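You operate a simulated robot arm through the tools that you are given. There is no shell and no other tool.

You run a simulated robot arm. Do the job below in one go: nothing can be reset, and whatever is moved stays where it is left.

TASK
Fill the empty pink can with 110 ml of blue water.
Fine: it is in the white tray; stand it in the blue slider, blue dial to BLUE, slider in, green button once, slider out; leave the orange switch on. Set down upright: what you pick out. Where these are worked on the way, their far stop is far enough and under half their travel is too little: blue slider.

Only the result counts: the job must be done as asked and must still hold three seconds after the hand-in. Knocking over, shifting, dropping, spilling or breaking anything else fails it.

THE ROBOT
A 6-joint arm with a two-finger parallel gripper, fixed in place. Base frame: the origin is at the foot of the arm, x ahead of it, y to its left, z up. Lengths are in m, angles in degrees, forces in N, time in s.
With the tool pointing down near the work surface it reaches from about 0.1 to 0.3 m from the base axis. Its first joint turns from -115.0 to 115.0 degrees. Payload 3.43 kg.
The tool frame sits at the grasp point between the pads (the TCP): z along the fingers, y along the line on which they close. The tips reach 0.034 m beyond it. Largest opening 0.128 m; finger width 0.024, thickness 0.012; the body of the gripper, 0.048 by 0.13 m, starts 0.096 m behind the TCP.
Orientation is told as [roll, pitch, yaw] about the base's x, y, z axes, in that order, counted from this pose: with the fingers straight down and closing along the base's y, the tool's x points along the base's -x, its y along +y and its z along -z.

THE INTERFACE
- The arm moves only by the tool apply_moves. Its argument "steps" is one flat list of numbers, 7 for each row, row after row: the shift along the base's x, y, z in m, then the turn, a rotation vector about the base's x, y, z in degrees, then the gripper command, from -1 (fully open) to 1 (shut), values between in proportion. In form: [x, y, z, wx, wy, wz, gripper, x, y, z, wx, wy, wz, gripper, ...]. A call has 1 to 20 rows; each row shifts and turns the commanded pose from where the row before left it. A row lasts 0.2 s, in which the tool goes at most 0.05 m and 8.6 degrees; a call with a longer step from one row to the next is refused whole, and so is a gripper value outside its range. Where a pose cannot be reached the arm comes as near as it can. A force on the tool above 40 N (or 10 N above the force at the start of the call, whichever is more), or a blocked arm, ends the call early, and 0.2 s more pass. The fingers move at their own pace (about 0.153 m/s each) and stop on an object; they squeeze with about 42 N. The grip force told is the motor's: it shows also when the fingers shut on nothing. Time passes only in rows, and 0.2 s behind the last, so rows that do not move let the fingers close. It gives the time, the measured TCP pose, the force on the tool (base axes), the opening and the grip force at its end, in the units of the frame above (readings bear some noise), with the torque about the TCP (base axes, N m) and any sound that the robot's microphone picked up, and new pictures: "pictures" is both (left out), scene, wrist or none.
- Cameras (640 x 400 px; columns grow to the right, rows downward): "scene" is fixed at [0.0502, 0.502, 1.6583]; the picture's right is [-0.46, -0.89, 0.00], its down [-0.58, 0.30, -0.75] and it looks along [0.67, -0.35, -0.66] (base axes); focal length 348 px, centre (320, 200). "wrist" rides on the gripper at [0.076, -0.011, -0.16] in the tool frame; the picture's right is [0.15, 0.99, 0.00], its down [-0.88, 0.13, -0.46] and it looks along [-0.45, 0.07, 0.89] (tool axes); focal length 234 px, centre (320, 200).
- raise_lower(by): slides the trunk up (or, below 0, down) by that many m; the arm rides with it, the base frame stays. It gives what a move gives, with no picture.
- probe_pixels(camera, pixels): for up to 12 pixels [column, row] of the newest picture of that camera ("zoom" is the newest enlarged one), the place [x, y, z] in the base frame of the surface seen there, good to about 0.003 m. It takes no simulated time.
- inspect(camera, box): a new picture of the part [left, top, right, bottom] of that camera's present view, enlarged. It takes no simulated time.
- finish_job(): hands the job in; it is judged then, once.

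Leave the gripper open and the arm clear of the work at the hand-in unless told otherwise.

The tools are called as a command line: name --argument value ..., lists and objects as JSON in quotes. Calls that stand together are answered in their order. apply_moves: Moves the arm, as the interface text tells. Its arguments: {"type":"object","properties":{"steps":{"type":"array","items":{"type":"number"}},"pictures":{"type":"string","enum":["both","scene","wrist","none"]}},"required":["steps"]} The other tools are called the same way: raise_lower (by) slides the trunk up or down; probe_pixels (camera, pixels) gives the place of the surface under pixels of a picture; inspect (camera, box) takes an enlarged picture of a part of a camera's view; finish_job () hands the job in.

At the start:

```text
t: 0.0
tcp_pos: [0.4418, -0.0281, 1.2474]
tcp_rot: [-0.1, 0.0, 0.0]
contact_force: [0.3, 0.2, 0.1]
ft_torque: [0.02, -0.02, -0.01]
width: 0.1281
grasp_force: 0.1
trunk travel left (down, up): [-0.9, 0.09]
```

scene: 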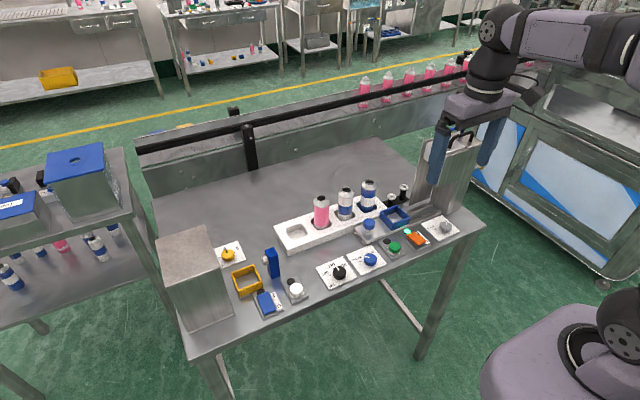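
wrist: 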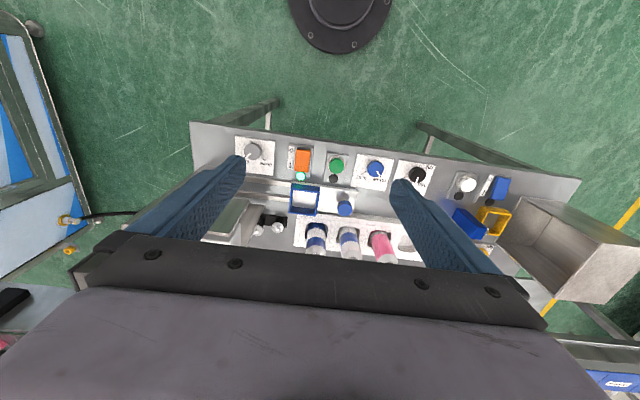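

I see a table with a white tray holding a pink bottle and two blue/white ones, plus dials, buttons and sliders around it. I'll enlarge the work area around (230..470, 170..320) in the scene view and the middle of the wrist view.

inspect --camera "scene" --box '[260, 160, 480, 298]'

inspect --camera "wrist" --box '[190, 120, 430, 270]'

```text
2.90 times, centred on (370, 229) of scene
```

zoom: 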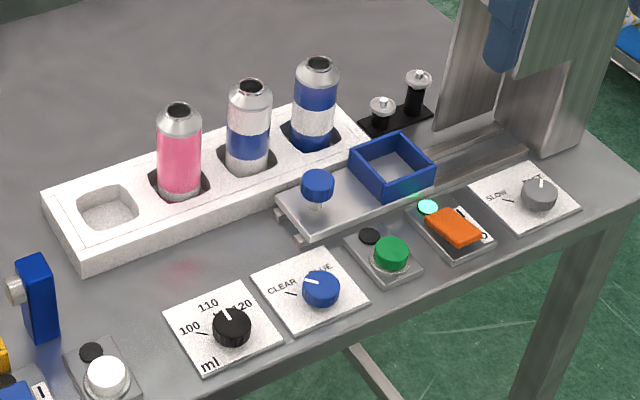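

```text
2.67 times, centred on (310, 195) of wrist
```

zoom: 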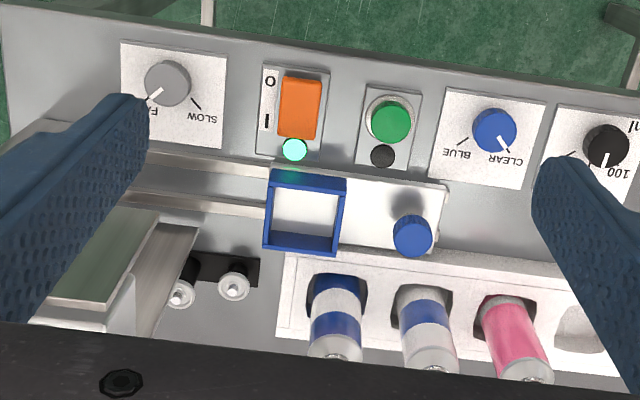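

The blue dial seems to point at CLEAR and the black one near 110. I'll take closer views of the dials and the slider to be sure.

inspect --camera "scene" --box '[315, 240, 395, 290]'

inspect --camera "wrist" --box '[350, 150, 450, 212]'

inspect --camera "scene" --box '[350, 170, 462, 240]'

inspect --camera "scene" --box '[160, 220, 320, 320]'

```text
8.00 times, centred on (355, 265) of scene
```

zoom: 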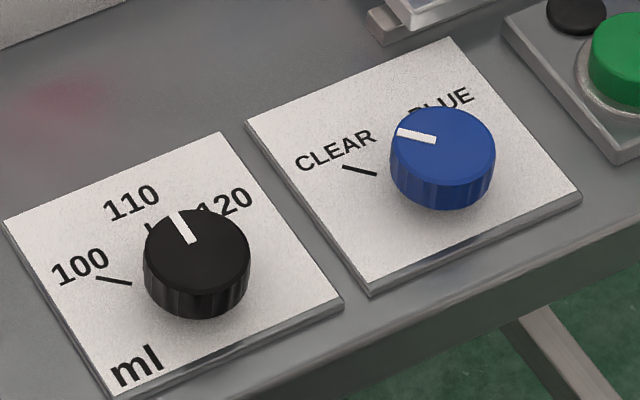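

```text
6.40 times, centred on (400, 181) of wrist
```

zoom: 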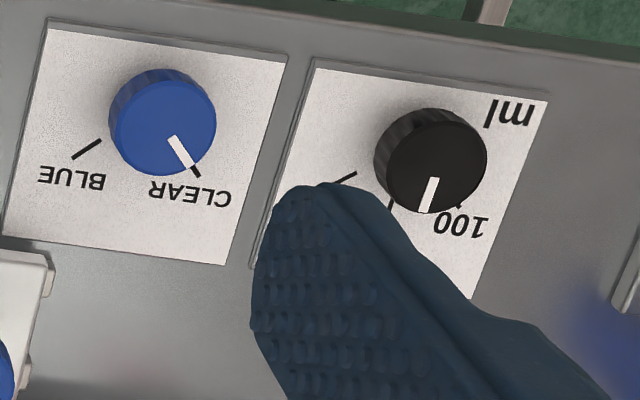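

```text
5.71 times, centred on (406, 205) of scene
```

zoom: 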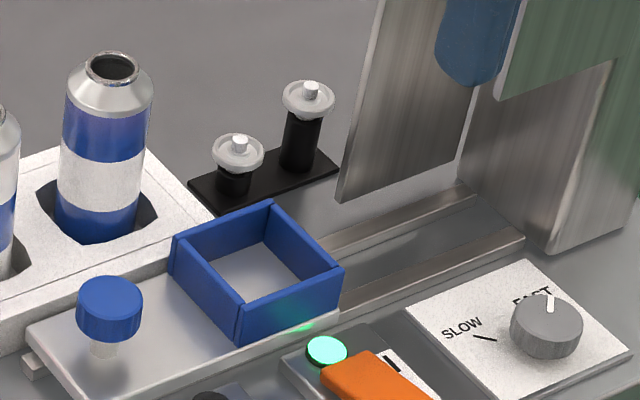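

```text
4.00 times, centred on (240, 270) of scene
```

zoom: 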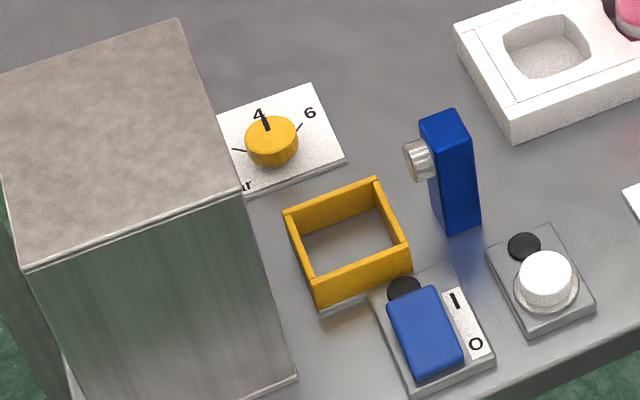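

Now I'll measure: in the raw scene picture I probe the tray bottles, the slider parts, the dials, the button and the table.

probe_pixels --camera "scene" --pixels '[[321, 199], [320, 213], [345, 192], [369, 184], [369, 223], [386, 216], [396, 208], [408, 214], [371, 257], [340, 270], [393, 246], [415, 238]]'

inspect --camera "scene" --box '[315, 240, 395, 290]'

```text
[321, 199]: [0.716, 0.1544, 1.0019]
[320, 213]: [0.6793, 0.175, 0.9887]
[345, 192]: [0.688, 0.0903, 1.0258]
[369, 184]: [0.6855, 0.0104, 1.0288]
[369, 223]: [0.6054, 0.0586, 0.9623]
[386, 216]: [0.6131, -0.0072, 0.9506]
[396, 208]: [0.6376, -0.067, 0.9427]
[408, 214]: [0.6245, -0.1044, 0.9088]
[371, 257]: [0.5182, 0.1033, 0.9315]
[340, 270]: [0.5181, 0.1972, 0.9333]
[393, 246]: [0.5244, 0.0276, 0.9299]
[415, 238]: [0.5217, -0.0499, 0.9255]
```

```text
8.00 times, centred on (355, 265) of scene
```

zoom: 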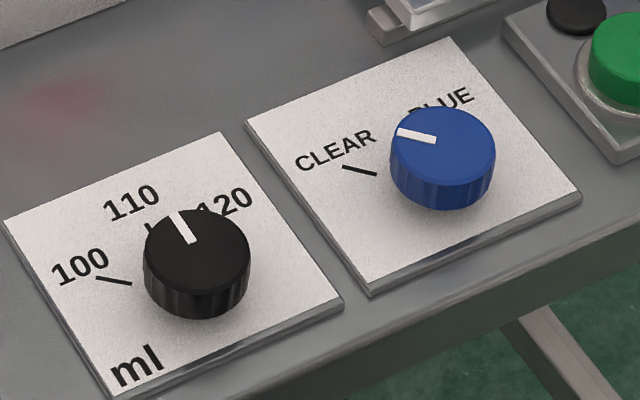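

I'll probe the dial marks and pointer ends in the zoom: 100 mark (97,277)-(131,284), 110 mark (150,228), black pointer (180,213)-(192,241), CLEAR mark (343,167)-(376,175), blue pointer (398,132)-(434,140), knob tops and label letters.

probe_pixels --camera "zoom" --pixels '[[99, 277], [130, 284], [149, 226], [177, 214], [191, 241], [198, 243], [345, 167], [374, 174], [400, 133], [433, 140], [442, 143], [415, 108]]'

probe_pixels --camera "zoom" --pixels '[[155, 240], [148, 262], [245, 262], [196, 212], [196, 285], [395, 160], [490, 160], [442, 108], [442, 180], [580, 195], [372, 292], [248, 122]]'

```text
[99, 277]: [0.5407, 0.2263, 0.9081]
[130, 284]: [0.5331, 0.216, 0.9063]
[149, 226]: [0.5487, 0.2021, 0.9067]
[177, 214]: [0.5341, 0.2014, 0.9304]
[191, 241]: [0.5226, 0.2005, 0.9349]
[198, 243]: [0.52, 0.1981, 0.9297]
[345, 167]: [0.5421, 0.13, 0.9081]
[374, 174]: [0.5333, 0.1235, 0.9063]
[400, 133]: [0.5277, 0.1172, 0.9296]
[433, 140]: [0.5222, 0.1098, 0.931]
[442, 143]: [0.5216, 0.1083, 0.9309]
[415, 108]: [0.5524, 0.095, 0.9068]
```

```text
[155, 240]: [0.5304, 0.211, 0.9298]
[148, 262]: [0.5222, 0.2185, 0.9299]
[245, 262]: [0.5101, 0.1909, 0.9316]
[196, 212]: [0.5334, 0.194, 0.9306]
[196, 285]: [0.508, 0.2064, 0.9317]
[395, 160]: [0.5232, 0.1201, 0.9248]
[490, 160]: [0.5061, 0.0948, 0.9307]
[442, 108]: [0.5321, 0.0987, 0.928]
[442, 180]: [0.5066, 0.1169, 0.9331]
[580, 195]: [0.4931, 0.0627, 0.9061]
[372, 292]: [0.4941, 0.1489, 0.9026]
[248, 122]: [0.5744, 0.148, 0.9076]
```

The black pointer lies along +x like the 110 mark, so the volume is set already. Blue points to CLEAR. Next I zoom on the tray, slider and machine to measure them.

inspect --camera "scene" --box '[270, 170, 398, 250]'

```text
5.00 times, centred on (334, 210) of scene
```

zoom: 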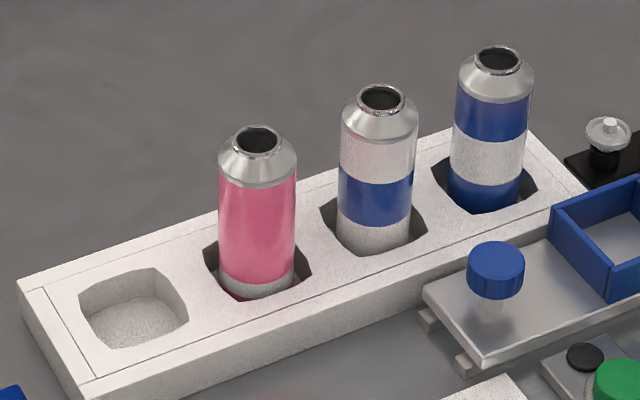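

probe_pixels --camera "zoom" --pixels '[[257, 130], [257, 153], [220, 165], [295, 165], [257, 186], [257, 285], [215, 250], [310, 280], [215, 295], [250, 300], [378, 112], [120, 330]]'

probe_pixels --camera "zoom" --pixels '[[22, 288], [78, 390], [525, 130], [585, 185], [495, 258], [495, 290], [490, 310], [425, 290], [480, 360], [600, 260], [555, 208], [608, 300]]'

inspect --camera "scene" --box '[355, 110, 515, 250]'

```text
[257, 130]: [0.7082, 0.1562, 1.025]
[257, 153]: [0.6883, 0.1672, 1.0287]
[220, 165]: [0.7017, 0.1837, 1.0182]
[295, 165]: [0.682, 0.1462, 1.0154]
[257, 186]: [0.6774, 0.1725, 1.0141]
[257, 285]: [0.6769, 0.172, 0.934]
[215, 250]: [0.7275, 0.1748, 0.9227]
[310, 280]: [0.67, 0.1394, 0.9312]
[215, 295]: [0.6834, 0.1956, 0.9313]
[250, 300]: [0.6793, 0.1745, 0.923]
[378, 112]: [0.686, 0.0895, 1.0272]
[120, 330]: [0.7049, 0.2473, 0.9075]
```

```text
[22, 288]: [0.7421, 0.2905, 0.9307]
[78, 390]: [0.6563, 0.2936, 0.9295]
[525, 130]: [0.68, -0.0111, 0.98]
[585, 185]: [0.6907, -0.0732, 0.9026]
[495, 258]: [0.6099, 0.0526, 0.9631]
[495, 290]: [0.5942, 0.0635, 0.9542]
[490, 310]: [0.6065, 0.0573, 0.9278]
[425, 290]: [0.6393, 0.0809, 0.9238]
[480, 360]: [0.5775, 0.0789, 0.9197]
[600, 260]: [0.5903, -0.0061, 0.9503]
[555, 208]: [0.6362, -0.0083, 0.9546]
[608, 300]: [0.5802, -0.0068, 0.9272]
```

```text
2.86 times, centred on (435, 180) of scene
```

zoom: 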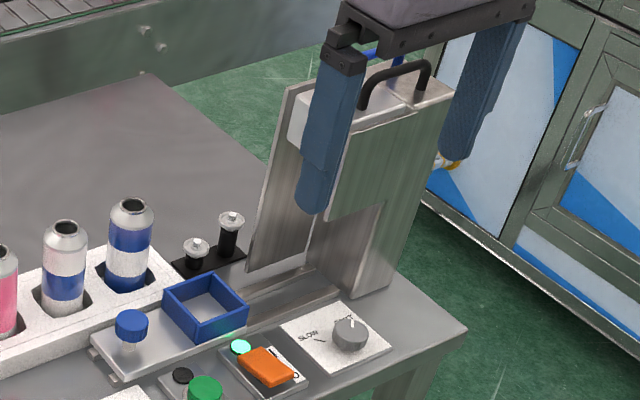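

Can centre ≈ (0.697, 0.162), ~0.043 m across, rim at z≈1.03. Now I probe the holder, slider rails and the machine opening in this zoom.

probe_pixels --camera "zoom" --pixels '[[163, 292], [208, 274], [247, 303], [195, 325], [205, 303], [170, 345], [250, 285], [330, 290], [312, 268], [248, 270], [285, 85], [365, 290]]'

probe_pixels --camera "zoom" --pixels '[[230, 216], [195, 244], [131, 322], [265, 362], [240, 346], [203, 388], [350, 325], [385, 297], [327, 220], [400, 130], [300, 255], [420, 70]]'

inspect --camera "scene" --box '[380, 195, 460, 245]'

```text
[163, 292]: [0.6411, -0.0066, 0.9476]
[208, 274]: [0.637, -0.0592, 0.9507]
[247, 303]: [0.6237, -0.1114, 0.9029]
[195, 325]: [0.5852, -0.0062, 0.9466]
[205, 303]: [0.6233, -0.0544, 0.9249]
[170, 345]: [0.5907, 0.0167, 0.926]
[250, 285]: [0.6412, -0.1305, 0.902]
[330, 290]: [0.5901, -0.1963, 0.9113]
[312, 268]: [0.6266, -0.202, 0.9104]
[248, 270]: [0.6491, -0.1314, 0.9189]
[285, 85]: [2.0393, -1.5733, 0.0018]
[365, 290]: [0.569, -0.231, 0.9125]
```

```text
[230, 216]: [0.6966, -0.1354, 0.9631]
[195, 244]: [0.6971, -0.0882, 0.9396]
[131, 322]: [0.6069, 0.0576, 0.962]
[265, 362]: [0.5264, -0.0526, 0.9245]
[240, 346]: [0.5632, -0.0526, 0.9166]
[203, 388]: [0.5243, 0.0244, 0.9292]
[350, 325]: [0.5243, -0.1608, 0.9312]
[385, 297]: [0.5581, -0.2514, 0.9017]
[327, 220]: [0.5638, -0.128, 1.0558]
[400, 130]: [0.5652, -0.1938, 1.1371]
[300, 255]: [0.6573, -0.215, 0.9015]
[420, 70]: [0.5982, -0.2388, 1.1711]
```

```text
8.00 times, centred on (420, 220) of scene
```

zoom: 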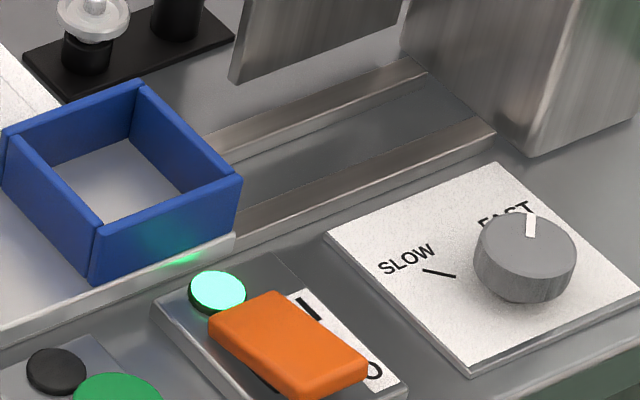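

The tool is at (0.44, -0.03, 1.247), over the table's front edge with nothing under its tips above z≈0.93. To get more reach I first lower the trunk by 0.15 m.

raise_lower --by -0.15

```text
t: 1.8
tcp_pos: [0.442, -0.0293, 1.0977]
tcp_rot: [-0.1, 0.0, 0.0]
contact_force: [-0.2, -0.5, -0.1]
ft_torque: [0.02, -0.03, -0.01]
width: 0.128
grasp_force: 0.0
trunk travel left (down, up): [-0.75, 0.24]
```

The trunk came down 0.15 m as asked. Now I raise the tool 0.12 m, move it over towards the blue dial's y (0.107), and look.

apply_moves --steps '[0, 0.02, 0.03, 0, 0, 0, -1, 0, 0.03, 0.03, 0, 0, 0, -1, 0, 0.03, 0.03, 0, 0, 0, -1, 0, 0.03, 0.03, 0, 0, 0, -1, 0, 0.026, 0, 0, 0, 0, -1]'

```text
t: 3.0
tcp_pos: [0.4417, 0.1102, 1.2181]
tcp_rot: [0.0, 0.0, -0.1]
contact_force: [0.1, -0.5, -0.1]
ft_torque: [0.02, -0.03, -0.04]
width: 0.128
grasp_force: 0.1
trunk travel left (down, up): [-0.75, 0.24]
```

scene: 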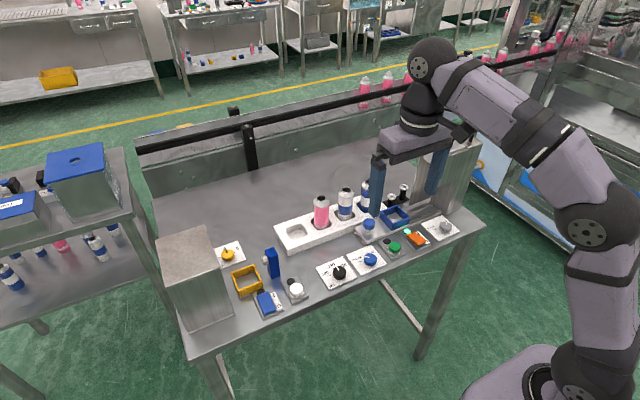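
wrist: 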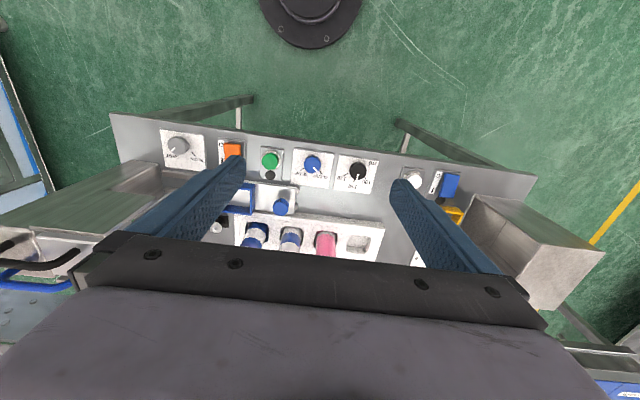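

The arm is clear of everything. I zoom on the dials in the wrist view at (285-385, 145-195) to measure the BLUE and CLEAR marks.

inspect --camera "wrist" --box '[280, 145, 384, 210]'

```text
6.15 times, centred on (332, 178) of wrist
```

zoom: 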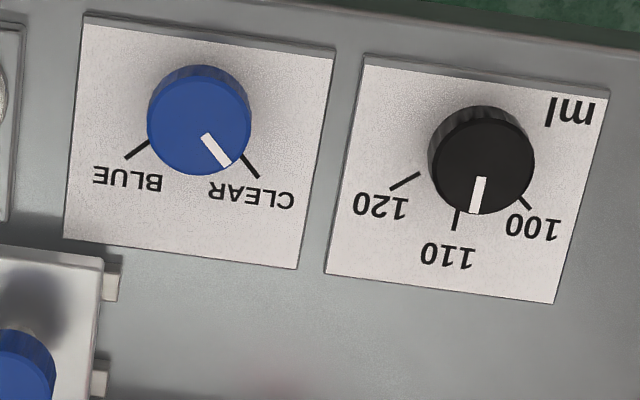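

I probe the mark ends, pointer ends, knob top centres and panel corners here.

probe_pixels --camera "zoom" --pixels '[[257, 175], [243, 157], [127, 157], [147, 143], [227, 163], [207, 138], [200, 125], [152, 130], [248, 130], [88, 22], [330, 55], [297, 265]]'

probe_pixels --camera "zoom" --pixels '[[392, 188], [418, 174], [456, 228], [457, 212], [528, 208], [481, 180], [475, 211], [483, 165], [205, 82], [195, 172], [160, 100], [240, 95]]'

```text
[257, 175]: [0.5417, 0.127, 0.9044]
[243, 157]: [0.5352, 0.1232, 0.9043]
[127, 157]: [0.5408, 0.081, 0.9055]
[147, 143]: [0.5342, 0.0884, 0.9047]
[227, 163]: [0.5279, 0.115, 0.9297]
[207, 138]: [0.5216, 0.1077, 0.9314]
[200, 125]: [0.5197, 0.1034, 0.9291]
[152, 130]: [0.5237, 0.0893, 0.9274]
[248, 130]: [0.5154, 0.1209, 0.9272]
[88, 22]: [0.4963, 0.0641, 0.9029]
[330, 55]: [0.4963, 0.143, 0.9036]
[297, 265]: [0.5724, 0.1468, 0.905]
```

```text
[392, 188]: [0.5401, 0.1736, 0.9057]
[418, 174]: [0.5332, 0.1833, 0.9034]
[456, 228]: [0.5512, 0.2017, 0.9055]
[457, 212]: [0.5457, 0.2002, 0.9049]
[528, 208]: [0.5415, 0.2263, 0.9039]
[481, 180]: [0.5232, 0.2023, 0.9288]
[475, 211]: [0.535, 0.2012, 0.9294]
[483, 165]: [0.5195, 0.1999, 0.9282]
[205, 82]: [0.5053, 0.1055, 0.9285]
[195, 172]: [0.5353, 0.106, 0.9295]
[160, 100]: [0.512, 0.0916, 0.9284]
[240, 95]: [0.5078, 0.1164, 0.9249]
```

The marks are at ±45° about the dial centre (0.520, 0.105), pointer at about +48°. So the dial needs about -90° about z. I go above it, turning the tool +45° and narrowing the fingers to about 0.06 m.

apply_moves --steps '[0.013, -0.0007, -0.0263, 0, 0, 7.5, 0.06, 0.013, -0.0007, -0.0263, 0, 0, 7.5, 0.06, 0.013, -0.0007, -0.0263, 0, 0, 7.5, 0.06, 0.013, -0.0007, -0.0263, 0, 0, 7.5, 0.06, 0.013, -0.0007, -0.0263, 0, 0, 7.5, 0.06, 0.013, -0.0007, -0.0263, 0, 0, 7.5, 0.06, 0, 0, 0, 0, 0, 0, 0.06]'

```text
t: 4.5
tcp_pos: [0.5207, 0.1042, 1.0578]
tcp_rot: [0.0, 0.0, 45.1]
contact_force: [-0.1, 1.0, -0.1]
ft_torque: [0.01, -0.01, 0.01]
width: 0.06
grasp_force: 0.0
trunk travel left (down, up): [-0.75, 0.24]
```

scene: 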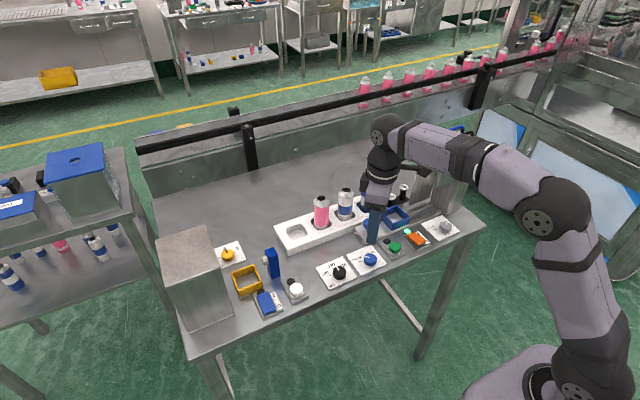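
wrist: 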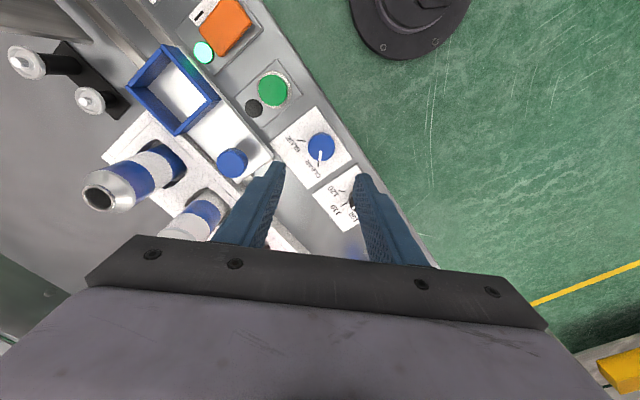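

The tool sits over the dial at yaw 45°. I descend 0.072 m so the tips stay just above the knob top (z 0.930), and check the alignment.

apply_moves --steps '[-0.0003, 0.0005, -0.024, 0, 0, 0, 0.06, 0, 0, -0.024, 0, 0, 0, 0.06, 0, 0, -0.024, 0, 0, 0, 0.06, 0, 0, 0, 0, 0, 0, 0.06]'

inspect --camera "wrist" --box '[200, 60, 440, 270]'

inspect --camera "scene" --box '[310, 200, 420, 290]'

```text
t: 5.5
tcp_pos: [0.5207, 0.1053, 0.9877]
tcp_rot: [0.0, 0.0, 45.0]
contact_force: [0.5, -0.2, 0.0]
ft_torque: [-0.01, -0.02, 0.01]
width: 0.0602
grasp_force: 0.0
trunk travel left (down, up): [-0.75, 0.24]
```

scene: 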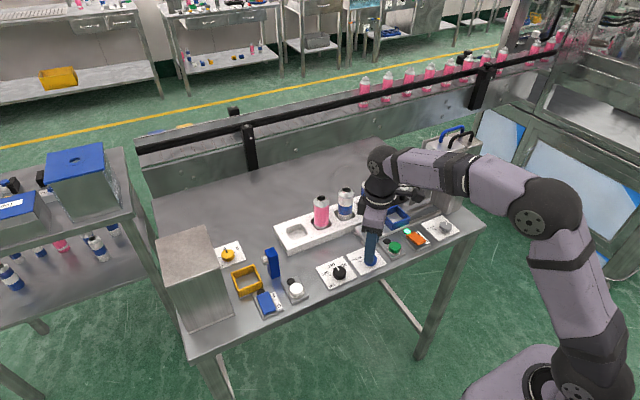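
wrist: 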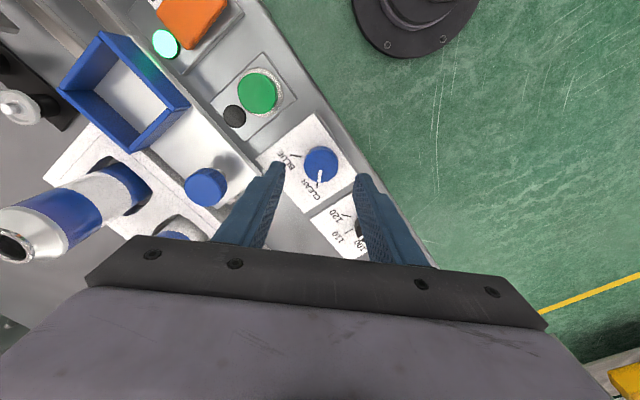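

```text
1.90 times, centred on (320, 165) of wrist
```

zoom: 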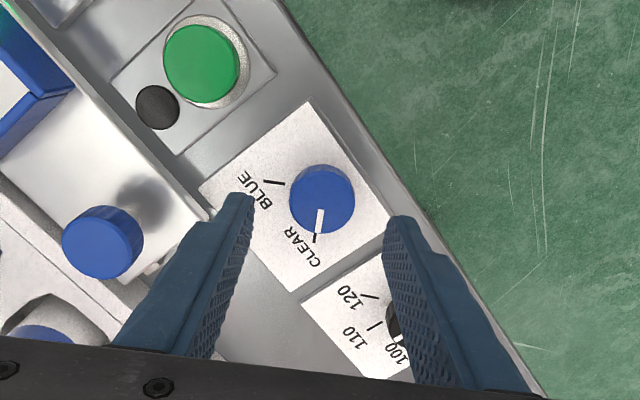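

```text
4.44 times, centred on (365, 245) of scene
```

zoom: 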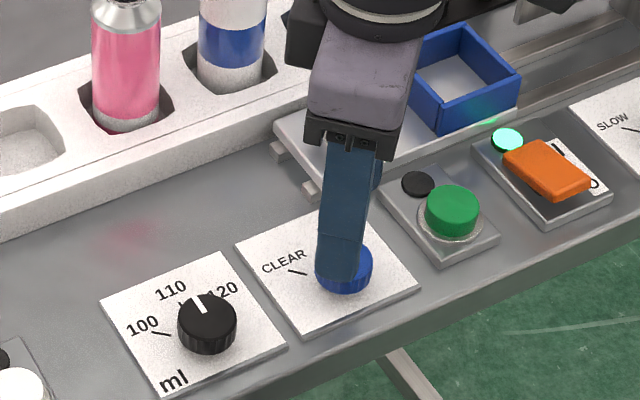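

The fingers straddle the blue knob. I lower 0.043 m (tips to ~0.911, panel at 0.905) and close on the knob.

apply_moves --steps '[-0.0005, 0, -0.022, 0, 0, 0, 0.06, 0, 0, -0.021, 0, 0, 0, 0.06, 0, 0, 0, 0, 0, 0, 0.5, 0, 0, 0, 0, 0, 0, 1, 0, 0, 0, 0, 0, 0, 1]' --pictures "both"

```text
t: 6.8
tcp_pos: [0.5189, 0.105, 0.9442]
tcp_rot: [0.0, 0.1, 45.0]
contact_force: [-5.2, 3.2, -2.4]
ft_torque: [0.49, -0.58, 0.01]
width: 0.033
grasp_force: 44.9
trunk travel left (down, up): [-0.75, 0.24]
```

scene: 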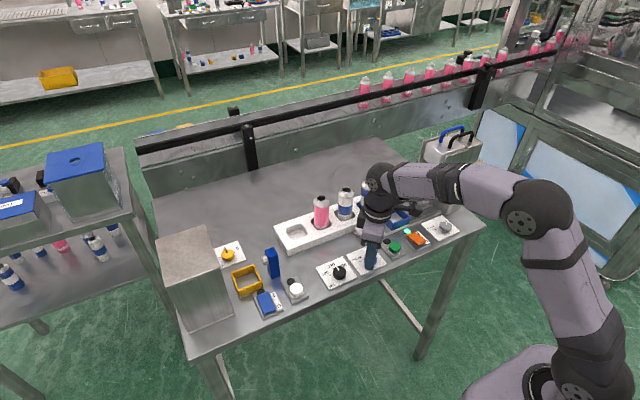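
wrist: 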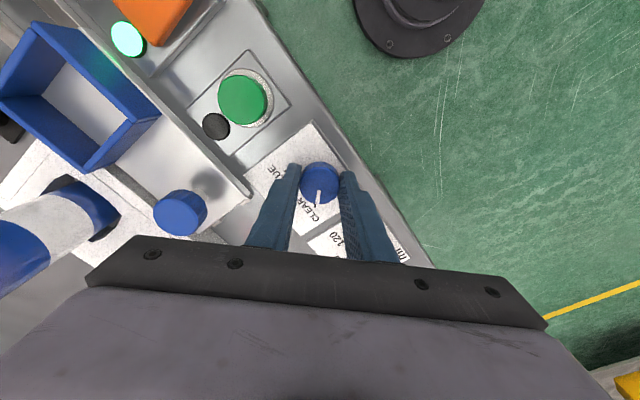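

The fingers hold the knob (width 0.033, 45 N). I turn -90° about z in 12 rows of -7.5°.

apply_moves --steps '[-0.0005, 0.0005, 0, 0, 0, -7.5, 1, 0, 0, 0, 0, 0, -7.5, 1, 0, 0, 0, 0, 0, -7.5, 1, 0, 0, 0, 0, 0, -7.5, 1, 0, 0, 0, 0, 0, -7.5, 1, 0, 0, 0, 0, 0, -7.5, 1, 0, 0, 0, 0, 0, -7.5, 1, 0, 0, 0, 0, 0, -7.5, 1, 0, 0, 0, 0, 0, -7.5, 1, 0, 0, 0, 0, 0, -7.5, 1, 0, 0, 0, 0, 0, -7.5, 1, 0, 0, 0, 0, 0, -7.5, 1, 0, 0, 0, 0, 0, 0, 1]'

inspect --camera "wrist" --box '[240, 120, 400, 260]'

```text
t: 9.6
tcp_pos: [0.5191, 0.1057, 0.9454]
tcp_rot: [0.0, 0.0, -45.1]
contact_force: [-6.3, 7.6, -2.7]
ft_torque: [1.01, 1.1, 0.17]
width: 0.033
grasp_force: 44.6
trunk travel left (down, up): [-0.75, 0.24]
```

scene: 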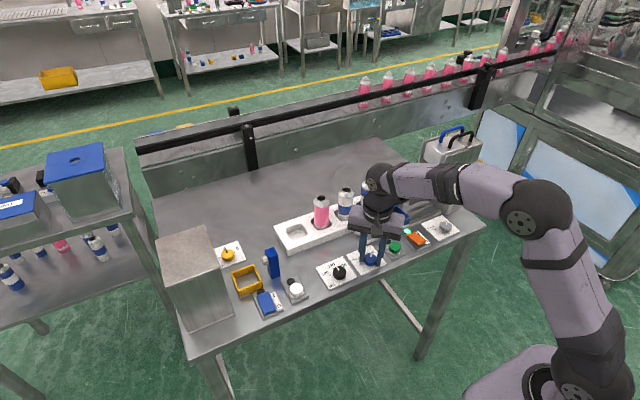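
wrist: 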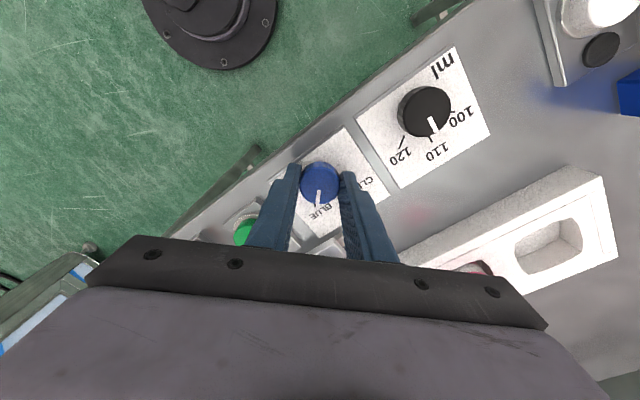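

```text
2.86 times, centred on (320, 190) of wrist
```

zoom: 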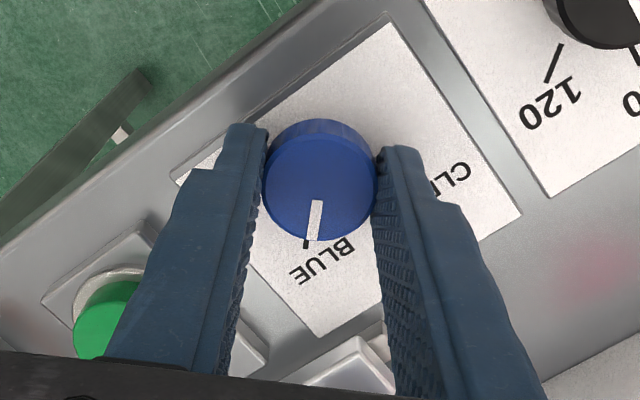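

The pointer now sits on the BLUE mark. I open to 0.06 m and lift 0.1 m to check it.

apply_moves --steps '[0, 0, 0, 0, 0, 0, 0.06, 0, 0, 0, 0, 0, 0, 0.06, 0, 0, 0.02, 0, 0, 0, 0.06, 0, 0, 0.04, 0, 0, 0, 0.06, 0, 0, 0.04, 0, 0, 0, 0.06]'

inspect --camera "wrist" --box '[260, 100, 420, 200]'

inspect --camera "scene" --box '[315, 230, 411, 290]'

```text
t: 10.8
tcp_pos: [0.5159, 0.1033, 1.0431]
tcp_rot: [0.1, 0.0, -45.1]
contact_force: [-1.0, 0.8, -0.8]
ft_torque: [0.03, 0.04, -0.01]
width: 0.0601
grasp_force: 0.2
trunk travel left (down, up): [-0.75, 0.24]
```

scene: 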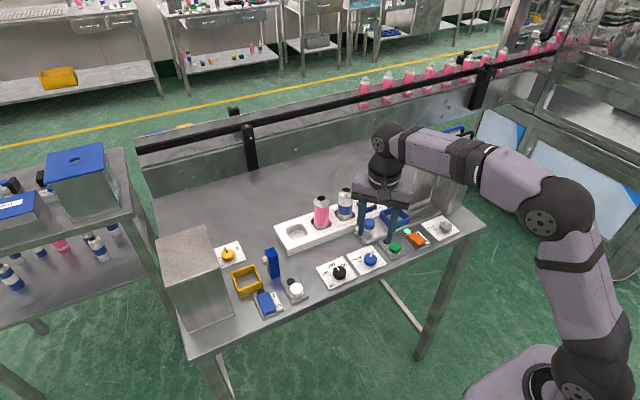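
wrist: 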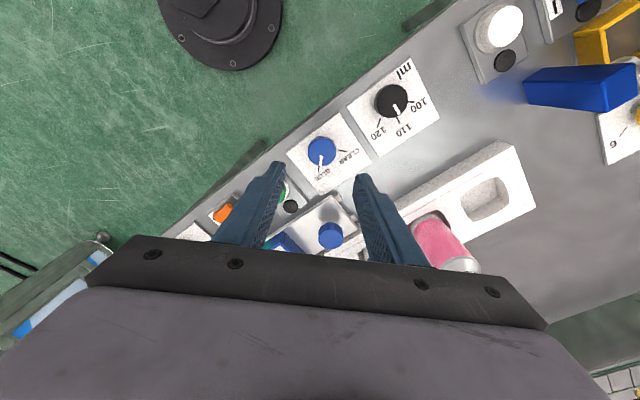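

```text
4.00 times, centred on (340, 150) of wrist
```

zoom: 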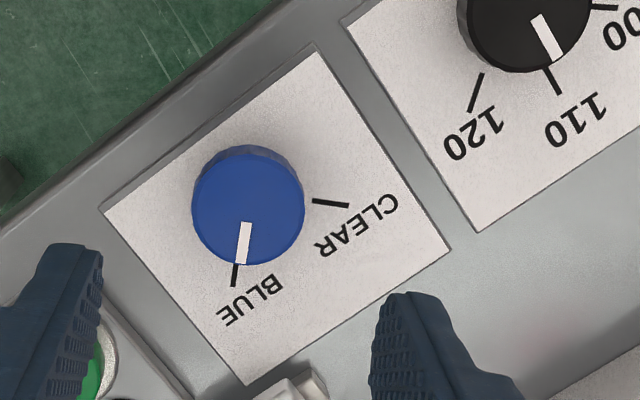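

```text
6.67 times, centred on (363, 260) of scene
```

zoom: 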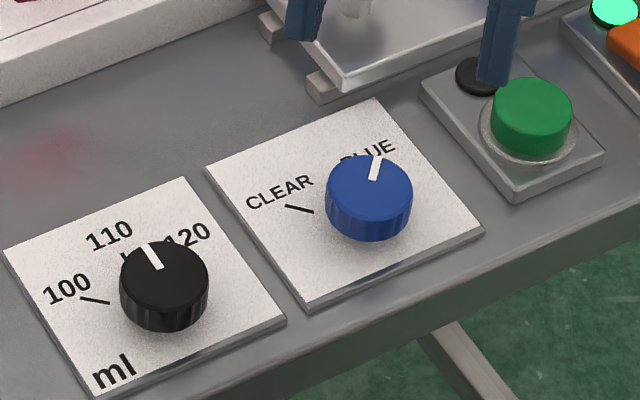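

The dial points to BLUE and the volume is still at 110. Now I rise to z≈1.15, turn to yaw -90° (closing along x) and go above the pink can at (0.697, 0.162), with an opening of 0.09 m.

apply_moves --steps '[0, 0, 0.036, 0, 0, -7.5, -0.4, 0, 0, 0.036, 0, 0, -7.5, -0.4, 0, 0, 0.036, 0, 0, -7.5, -0.4, 0.036, 0.0116, 0, 0, 0, -7.5, -0.4, 0.036, 0.0116, 0, 0, 0, -7.5, -0.4, 0.036, 0.0116, 0, 0, 0, -7.5, -0.4, 0.036, 0.0116, 0, 0, 0, 0, -0.4, 0.036, 0.0116, 0, 0, 0, 0, -0.4, 0, 0, 0, 0, 0, 0, -0.4, 0, 0, 0, 0, 0, 0, -0.4]'

```text
t: 12.9
tcp_pos: [0.5808, 0.1328, 1.0956]
tcp_rot: [0.0, 0.0, -90.0]
contact_force: [0.3, -0.7, -0.7]
ft_torque: [0.03, -0.05, 0.03]
width: 0.0898
grasp_force: 0.1
out of reach, approached as far as the arm can: row 4, 5, 6, 7, 8
trunk travel left (down, up): [-0.75, 0.24]
```

scene: 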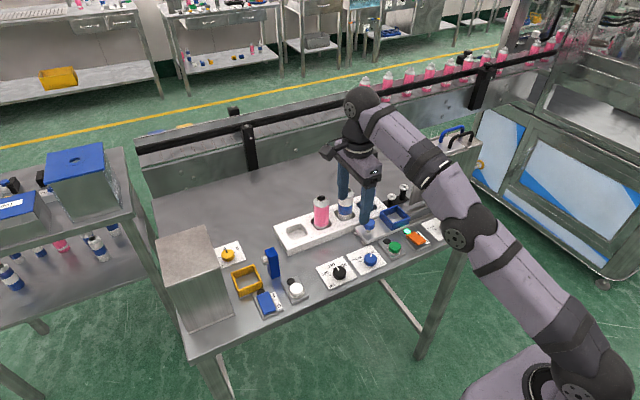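
wrist: 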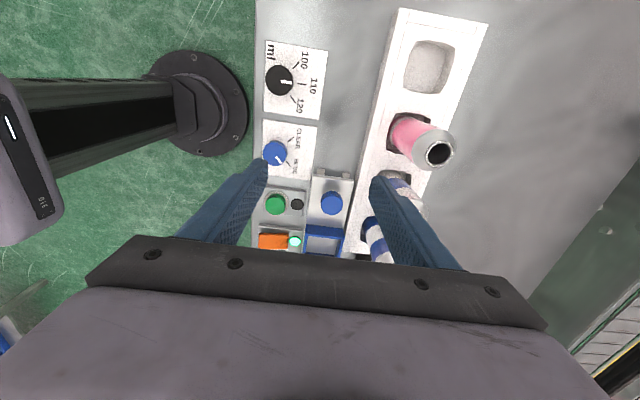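

The arm is fully stretched at (0.58, 0.133), so with the fingers straight down it cannot reach the can. I will need to tilt the tool forward. First I look closely at the finger shape and the wrist view.

inspect --camera "scene" --box '[300, 130, 420, 250]'

inspect --camera "wrist" --box '[340, 0, 500, 270]'

```text
3.33 times, centred on (360, 190) of scene
```

zoom: 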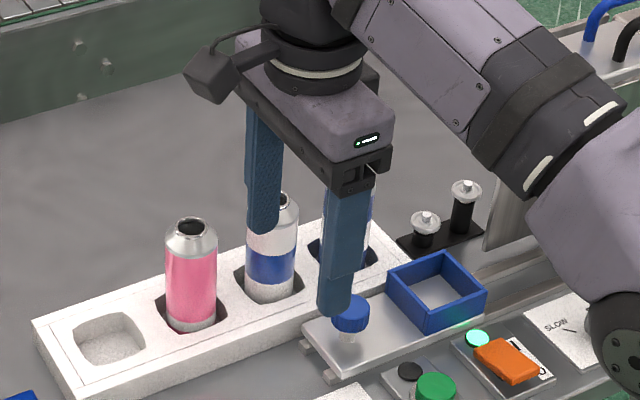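

```text
1.48 times, centred on (420, 135) of wrist
```

zoom: 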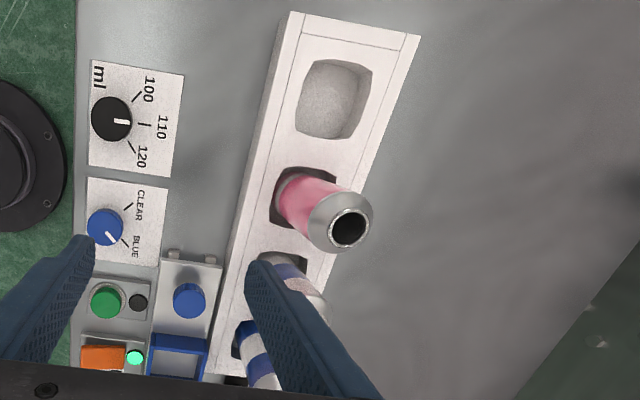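

Fingers are clear of the cans. With the tool tilted forward about 30° the wrist comes closer and the can becomes reachable. First I raise the trunk 0.1 m for more stretch margin.

raise_lower --by 0.1

```text
t: 14.3
tcp_pos: [0.5797, 0.1318, 1.1951]
tcp_rot: [0.0, -0.1, -90.0]
contact_force: [-0.8, 0.2, 0.4]
ft_torque: [0.0, -0.01, 0.02]
width: 0.0896
grasp_force: 0.0
trunk travel left (down, up): [-0.85, 0.14]
```

I check with one small step back whether the commanded pose matches the measured one.

apply_moves --steps '[-0.02, 0, 0, 0, 0, 0, -0.4]' --pictures "none"

```text
t: 14.7
tcp_pos: [0.5577, 0.1335, 1.1974]
tcp_rot: [0.2, 0.0, -90.0]
contact_force: [0.8, 0.0, -0.4]
ft_torque: [0.04, -0.02, 0.0]
width: 0.0896
grasp_force: 0.0
trunk travel left (down, up): [-0.85, 0.14]
```

The commanded pose follows the real one. Now I turn the yaw back to 0 (closing along y), narrow to ~0.058 m, then pitch -30° about y so that the fingers point forward and down.

apply_moves --steps '[-0.0035, 0.0027, 0, 0, 0, 8.18, 0.09, -0.0035, 0.0027, 0, 0, 0, 8.18, 0.09, -0.0035, 0.0027, 0, 0, 0, 8.18, 0.09, -0.0035, 0.0027, 0, 0, 0, 8.18, 0.09, -0.0035, 0.0027, 0, 0, 0, 8.18, 0.09, -0.0035, 0.0027, 0, 0, 0, 8.18, 0.09, -0.0035, 0.0027, 0, 0, 0, 8.18, 0.09, -0.0035, 0.0027, 0, 0, 0, 8.18, 0.09, -0.0035, 0.0027, 0, 0, 0, 8.18, 0.09, -0.0035, 0.0027, 0, 0, 0, 8.18, 0.09, -0.0035, 0.0027, 0, 0, 0, 8.2, 0.09, 0, 0, 0, 0, -7.5, 0, 0.09, 0, 0, 0, 0, -7.5, 0, 0.09, 0, 0, 0, 0, -7.5, 0, 0.09, 0, 0, 0, 0, -7.5, 0, 0.09, 0, 0, 0, 0, 0, 0, 0.09]'

```text
t: 18.1
tcp_pos: [0.5229, 0.1625, 1.1955]
tcp_rot: [0.0, -30.1, 0.1]
contact_force: [0.7, -0.4, -0.6]
ft_torque: [-0.04, 0.01, 0.0]
width: 0.0583
grasp_force: 0.0
trunk travel left (down, up): [-0.85, 0.14]
```

scene: 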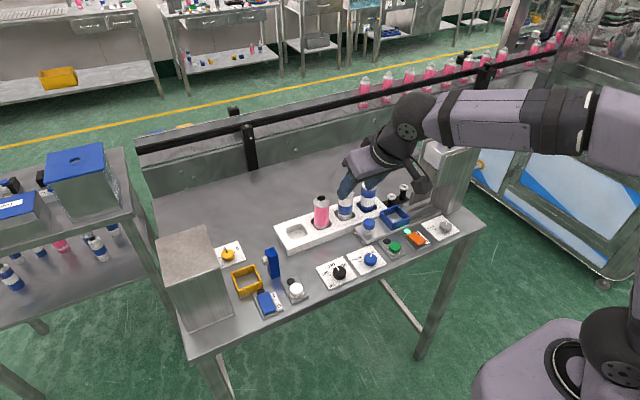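
wrist: 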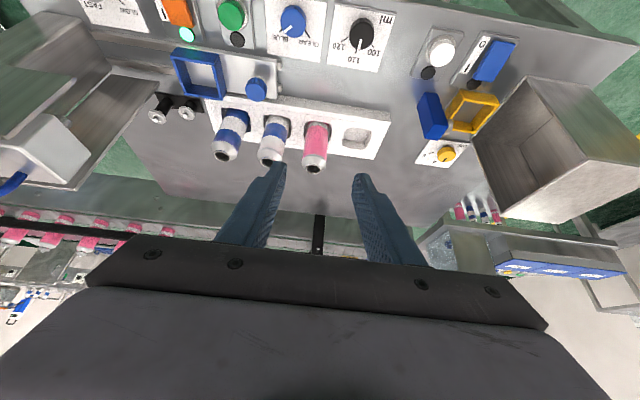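

The tool is tilted forward 30°, well above the cans. I zoom on the three cans in the wrist view to measure positions precisely.

inspect --camera "wrist" --box '[160, 40, 400, 190]'

```text
2.67 times, centred on (280, 115) of wrist
```

zoom: 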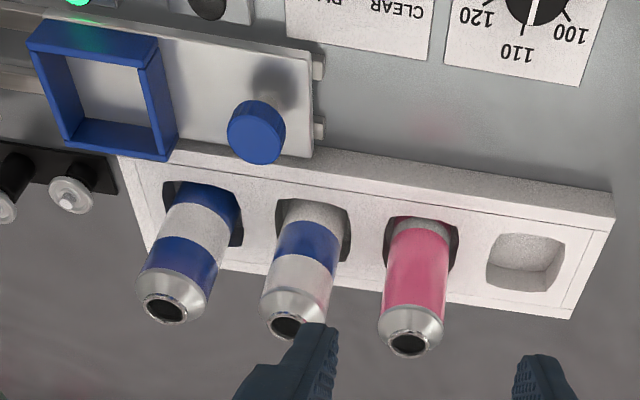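

probe_pixels --camera "zoom" --pixels '[[389, 340], [428, 346], [408, 332], [382, 315], [442, 322], [412, 315], [418, 230], [298, 295], [285, 315], [175, 275], [167, 298], [395, 260]]'

probe_pixels --camera "zoom" --pixels '[[389, 225], [458, 235], [490, 245], [563, 255], [256, 108], [229, 130], [284, 130], [35, 50], [150, 48], [70, 150], [170, 155], [110, 85]]'

```text
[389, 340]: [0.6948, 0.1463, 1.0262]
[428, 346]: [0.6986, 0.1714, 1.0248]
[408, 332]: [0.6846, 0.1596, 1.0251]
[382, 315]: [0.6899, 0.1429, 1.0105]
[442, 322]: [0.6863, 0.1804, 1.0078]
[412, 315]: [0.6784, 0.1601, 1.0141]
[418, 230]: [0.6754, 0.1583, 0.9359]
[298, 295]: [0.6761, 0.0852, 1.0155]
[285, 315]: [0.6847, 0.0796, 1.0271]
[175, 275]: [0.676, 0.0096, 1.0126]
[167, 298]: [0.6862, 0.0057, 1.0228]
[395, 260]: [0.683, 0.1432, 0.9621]
```

```text
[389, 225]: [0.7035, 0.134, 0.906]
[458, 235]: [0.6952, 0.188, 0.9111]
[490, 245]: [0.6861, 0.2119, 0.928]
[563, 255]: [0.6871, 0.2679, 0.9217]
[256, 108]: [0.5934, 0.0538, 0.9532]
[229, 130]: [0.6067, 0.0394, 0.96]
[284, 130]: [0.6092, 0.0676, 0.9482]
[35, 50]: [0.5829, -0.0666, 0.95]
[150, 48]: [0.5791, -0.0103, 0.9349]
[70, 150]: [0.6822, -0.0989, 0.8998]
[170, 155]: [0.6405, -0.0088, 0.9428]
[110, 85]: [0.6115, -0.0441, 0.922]
```

Pink can centre ≈ (0.698, 0.161), the neighbour at y≈0.084. I move over the can to (0.698, 0.161, 1.085), tips at ~1.055 above its rim of 1.03.

apply_moves --steps '[0.0354, -0.0003, -0.022, 0, 0, 0, 0.09, 0.0354, -0.0003, -0.022, 0, 0, 0, 0.09, 0.0354, -0.0003, -0.022, 0, 0, 0, 0.09, 0.0354, -0.0003, -0.022, 0, 0, 0, 0.09, 0.0354, -0.0003, -0.022, 0, 0, 0, 0.09, 0, 0, 0, 0, 0, 0, 0.09]'

inspect --camera "wrist" --box '[200, 60, 440, 260]'

inspect --camera "scene" --box '[260, 120, 420, 260]'

```text
t: 19.5
tcp_pos: [0.6984, 0.16, 1.0818]
tcp_rot: [0.0, -30.1, 0.1]
contact_force: [0.0, -0.2, -1.3]
ft_torque: [-0.01, -0.03, -0.01]
width: 0.0582
grasp_force: 0.1
trunk travel left (down, up): [-0.85, 0.14]
```

scene: 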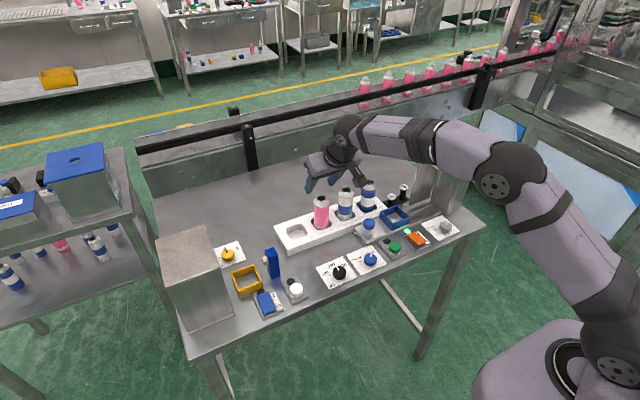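
wrist: 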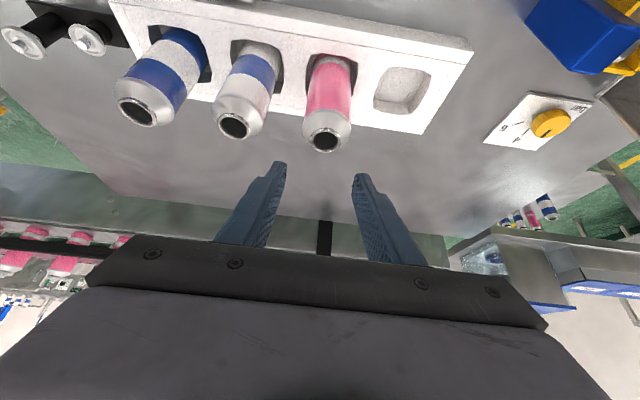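

```text
2.00 times, centred on (320, 160) of wrist
```

zoom: 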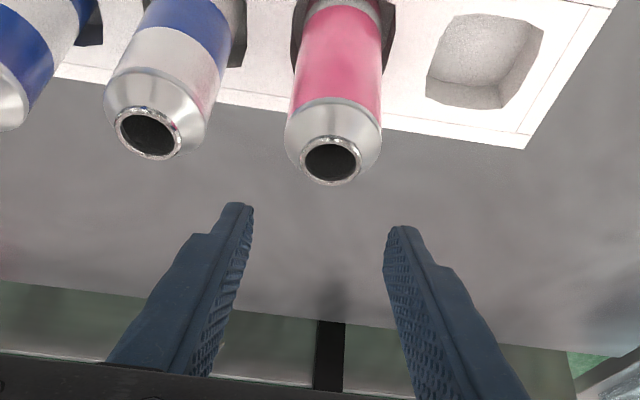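

```text
2.86 times, centred on (340, 190) of scene
```

zoom: 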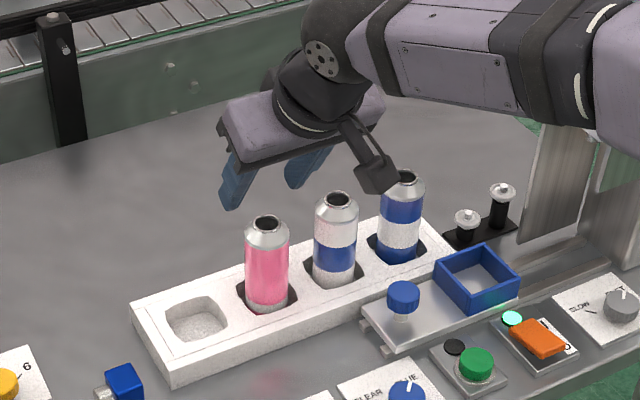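

The view matches: mouth expected at (324,146), seen at (325,140). I descend straight down to z≈0.998, fingers either side of the can (7 mm clearance each).

apply_moves --steps '[0, 0, -0.021, 0, 0, 0, 0.09, 0, 0, -0.021, 0, 0, 0, 0.09, 0, 0, -0.021, 0, 0, 0, 0.09, 0, 0, -0.021, 0, 0, 0, 0.09, 0, 0, 0, 0, 0, 0, 0.09]'

inspect --camera "wrist" --box '[160, 40, 440, 260]'

inspect --camera "scene" --box '[270, 140, 400, 250]'

```text
t: 20.7
tcp_pos: [0.6981, 0.1629, 0.9994]
tcp_rot: [0.0, -30.0, -0.1]
contact_force: [-0.4, 1.0, 0.7]
ft_torque: [0.01, 0.0, 0.04]
width: 0.058
grasp_force: 0.1
trunk travel left (down, up): [-0.85, 0.14]
```

scene: 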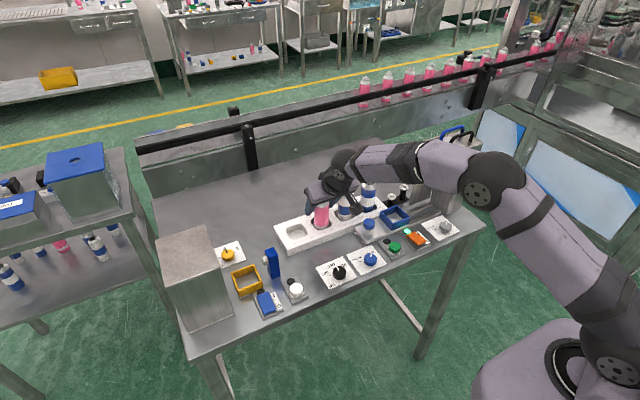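
wrist: 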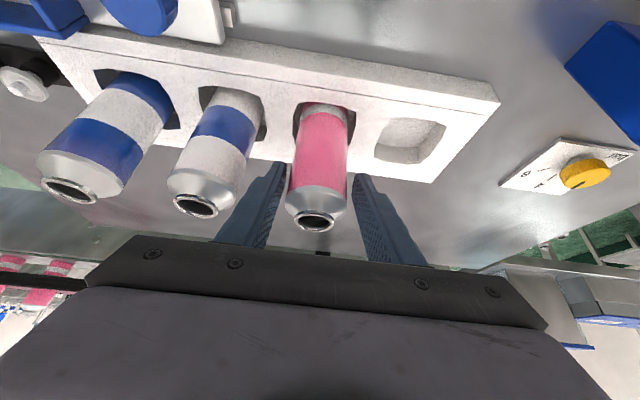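

```text
1.82 times, centred on (300, 150) of wrist
```

zoom: 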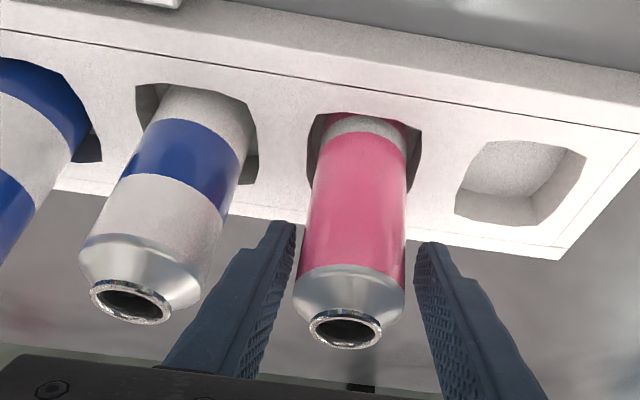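

```text
3.64 times, centred on (335, 195) of scene
```

zoom: 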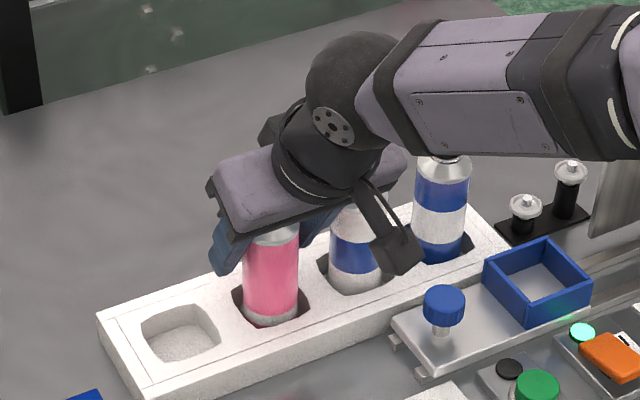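

The fingers are on both sides of the can, the neighbour untouched. Closing gently on the can.

apply_moves --steps '[0, -0.0008, 0, 0, 0, 0, 0.2, 0, 0, 0, 0, 0, 0, 0.28, 0, 0, 0, 0, 0, 0, 0.34, 0, 0, 0, 0, 0, 0, 0.5, 0, 0, 0, 0, 0, 0, 1, 0, 0, 0, 0, 0, 0, 1]'

inspect --camera "wrist" --box '[160, 40, 440, 260]'

```text
t: 22.1
tcp_pos: [0.6988, 0.1602, 1.0003]
tcp_rot: [-0.1, -30.1, 0.0]
contact_force: [-0.5, -0.5, 0.7]
ft_torque: [-0.02, -0.02, 0.01]
width: 0.0434
grasp_force: 42.4
trunk travel left (down, up): [-0.85, 0.14]
```

scene: 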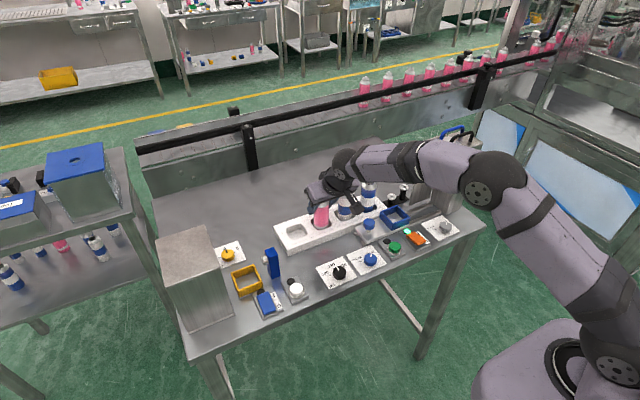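
wrist: 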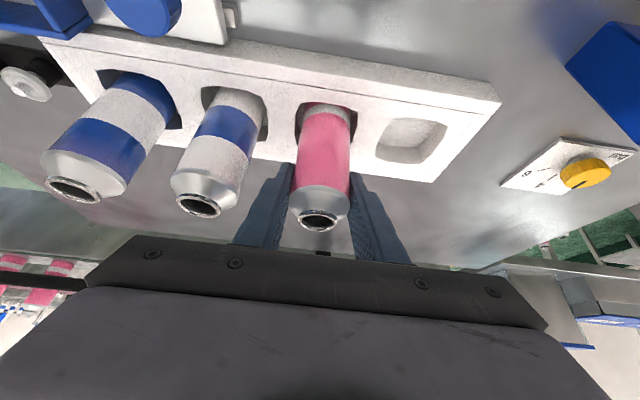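

```text
1.82 times, centred on (300, 150) of wrist
```

zoom: 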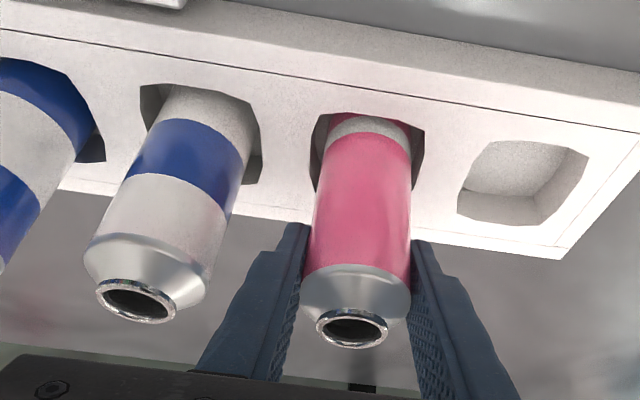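

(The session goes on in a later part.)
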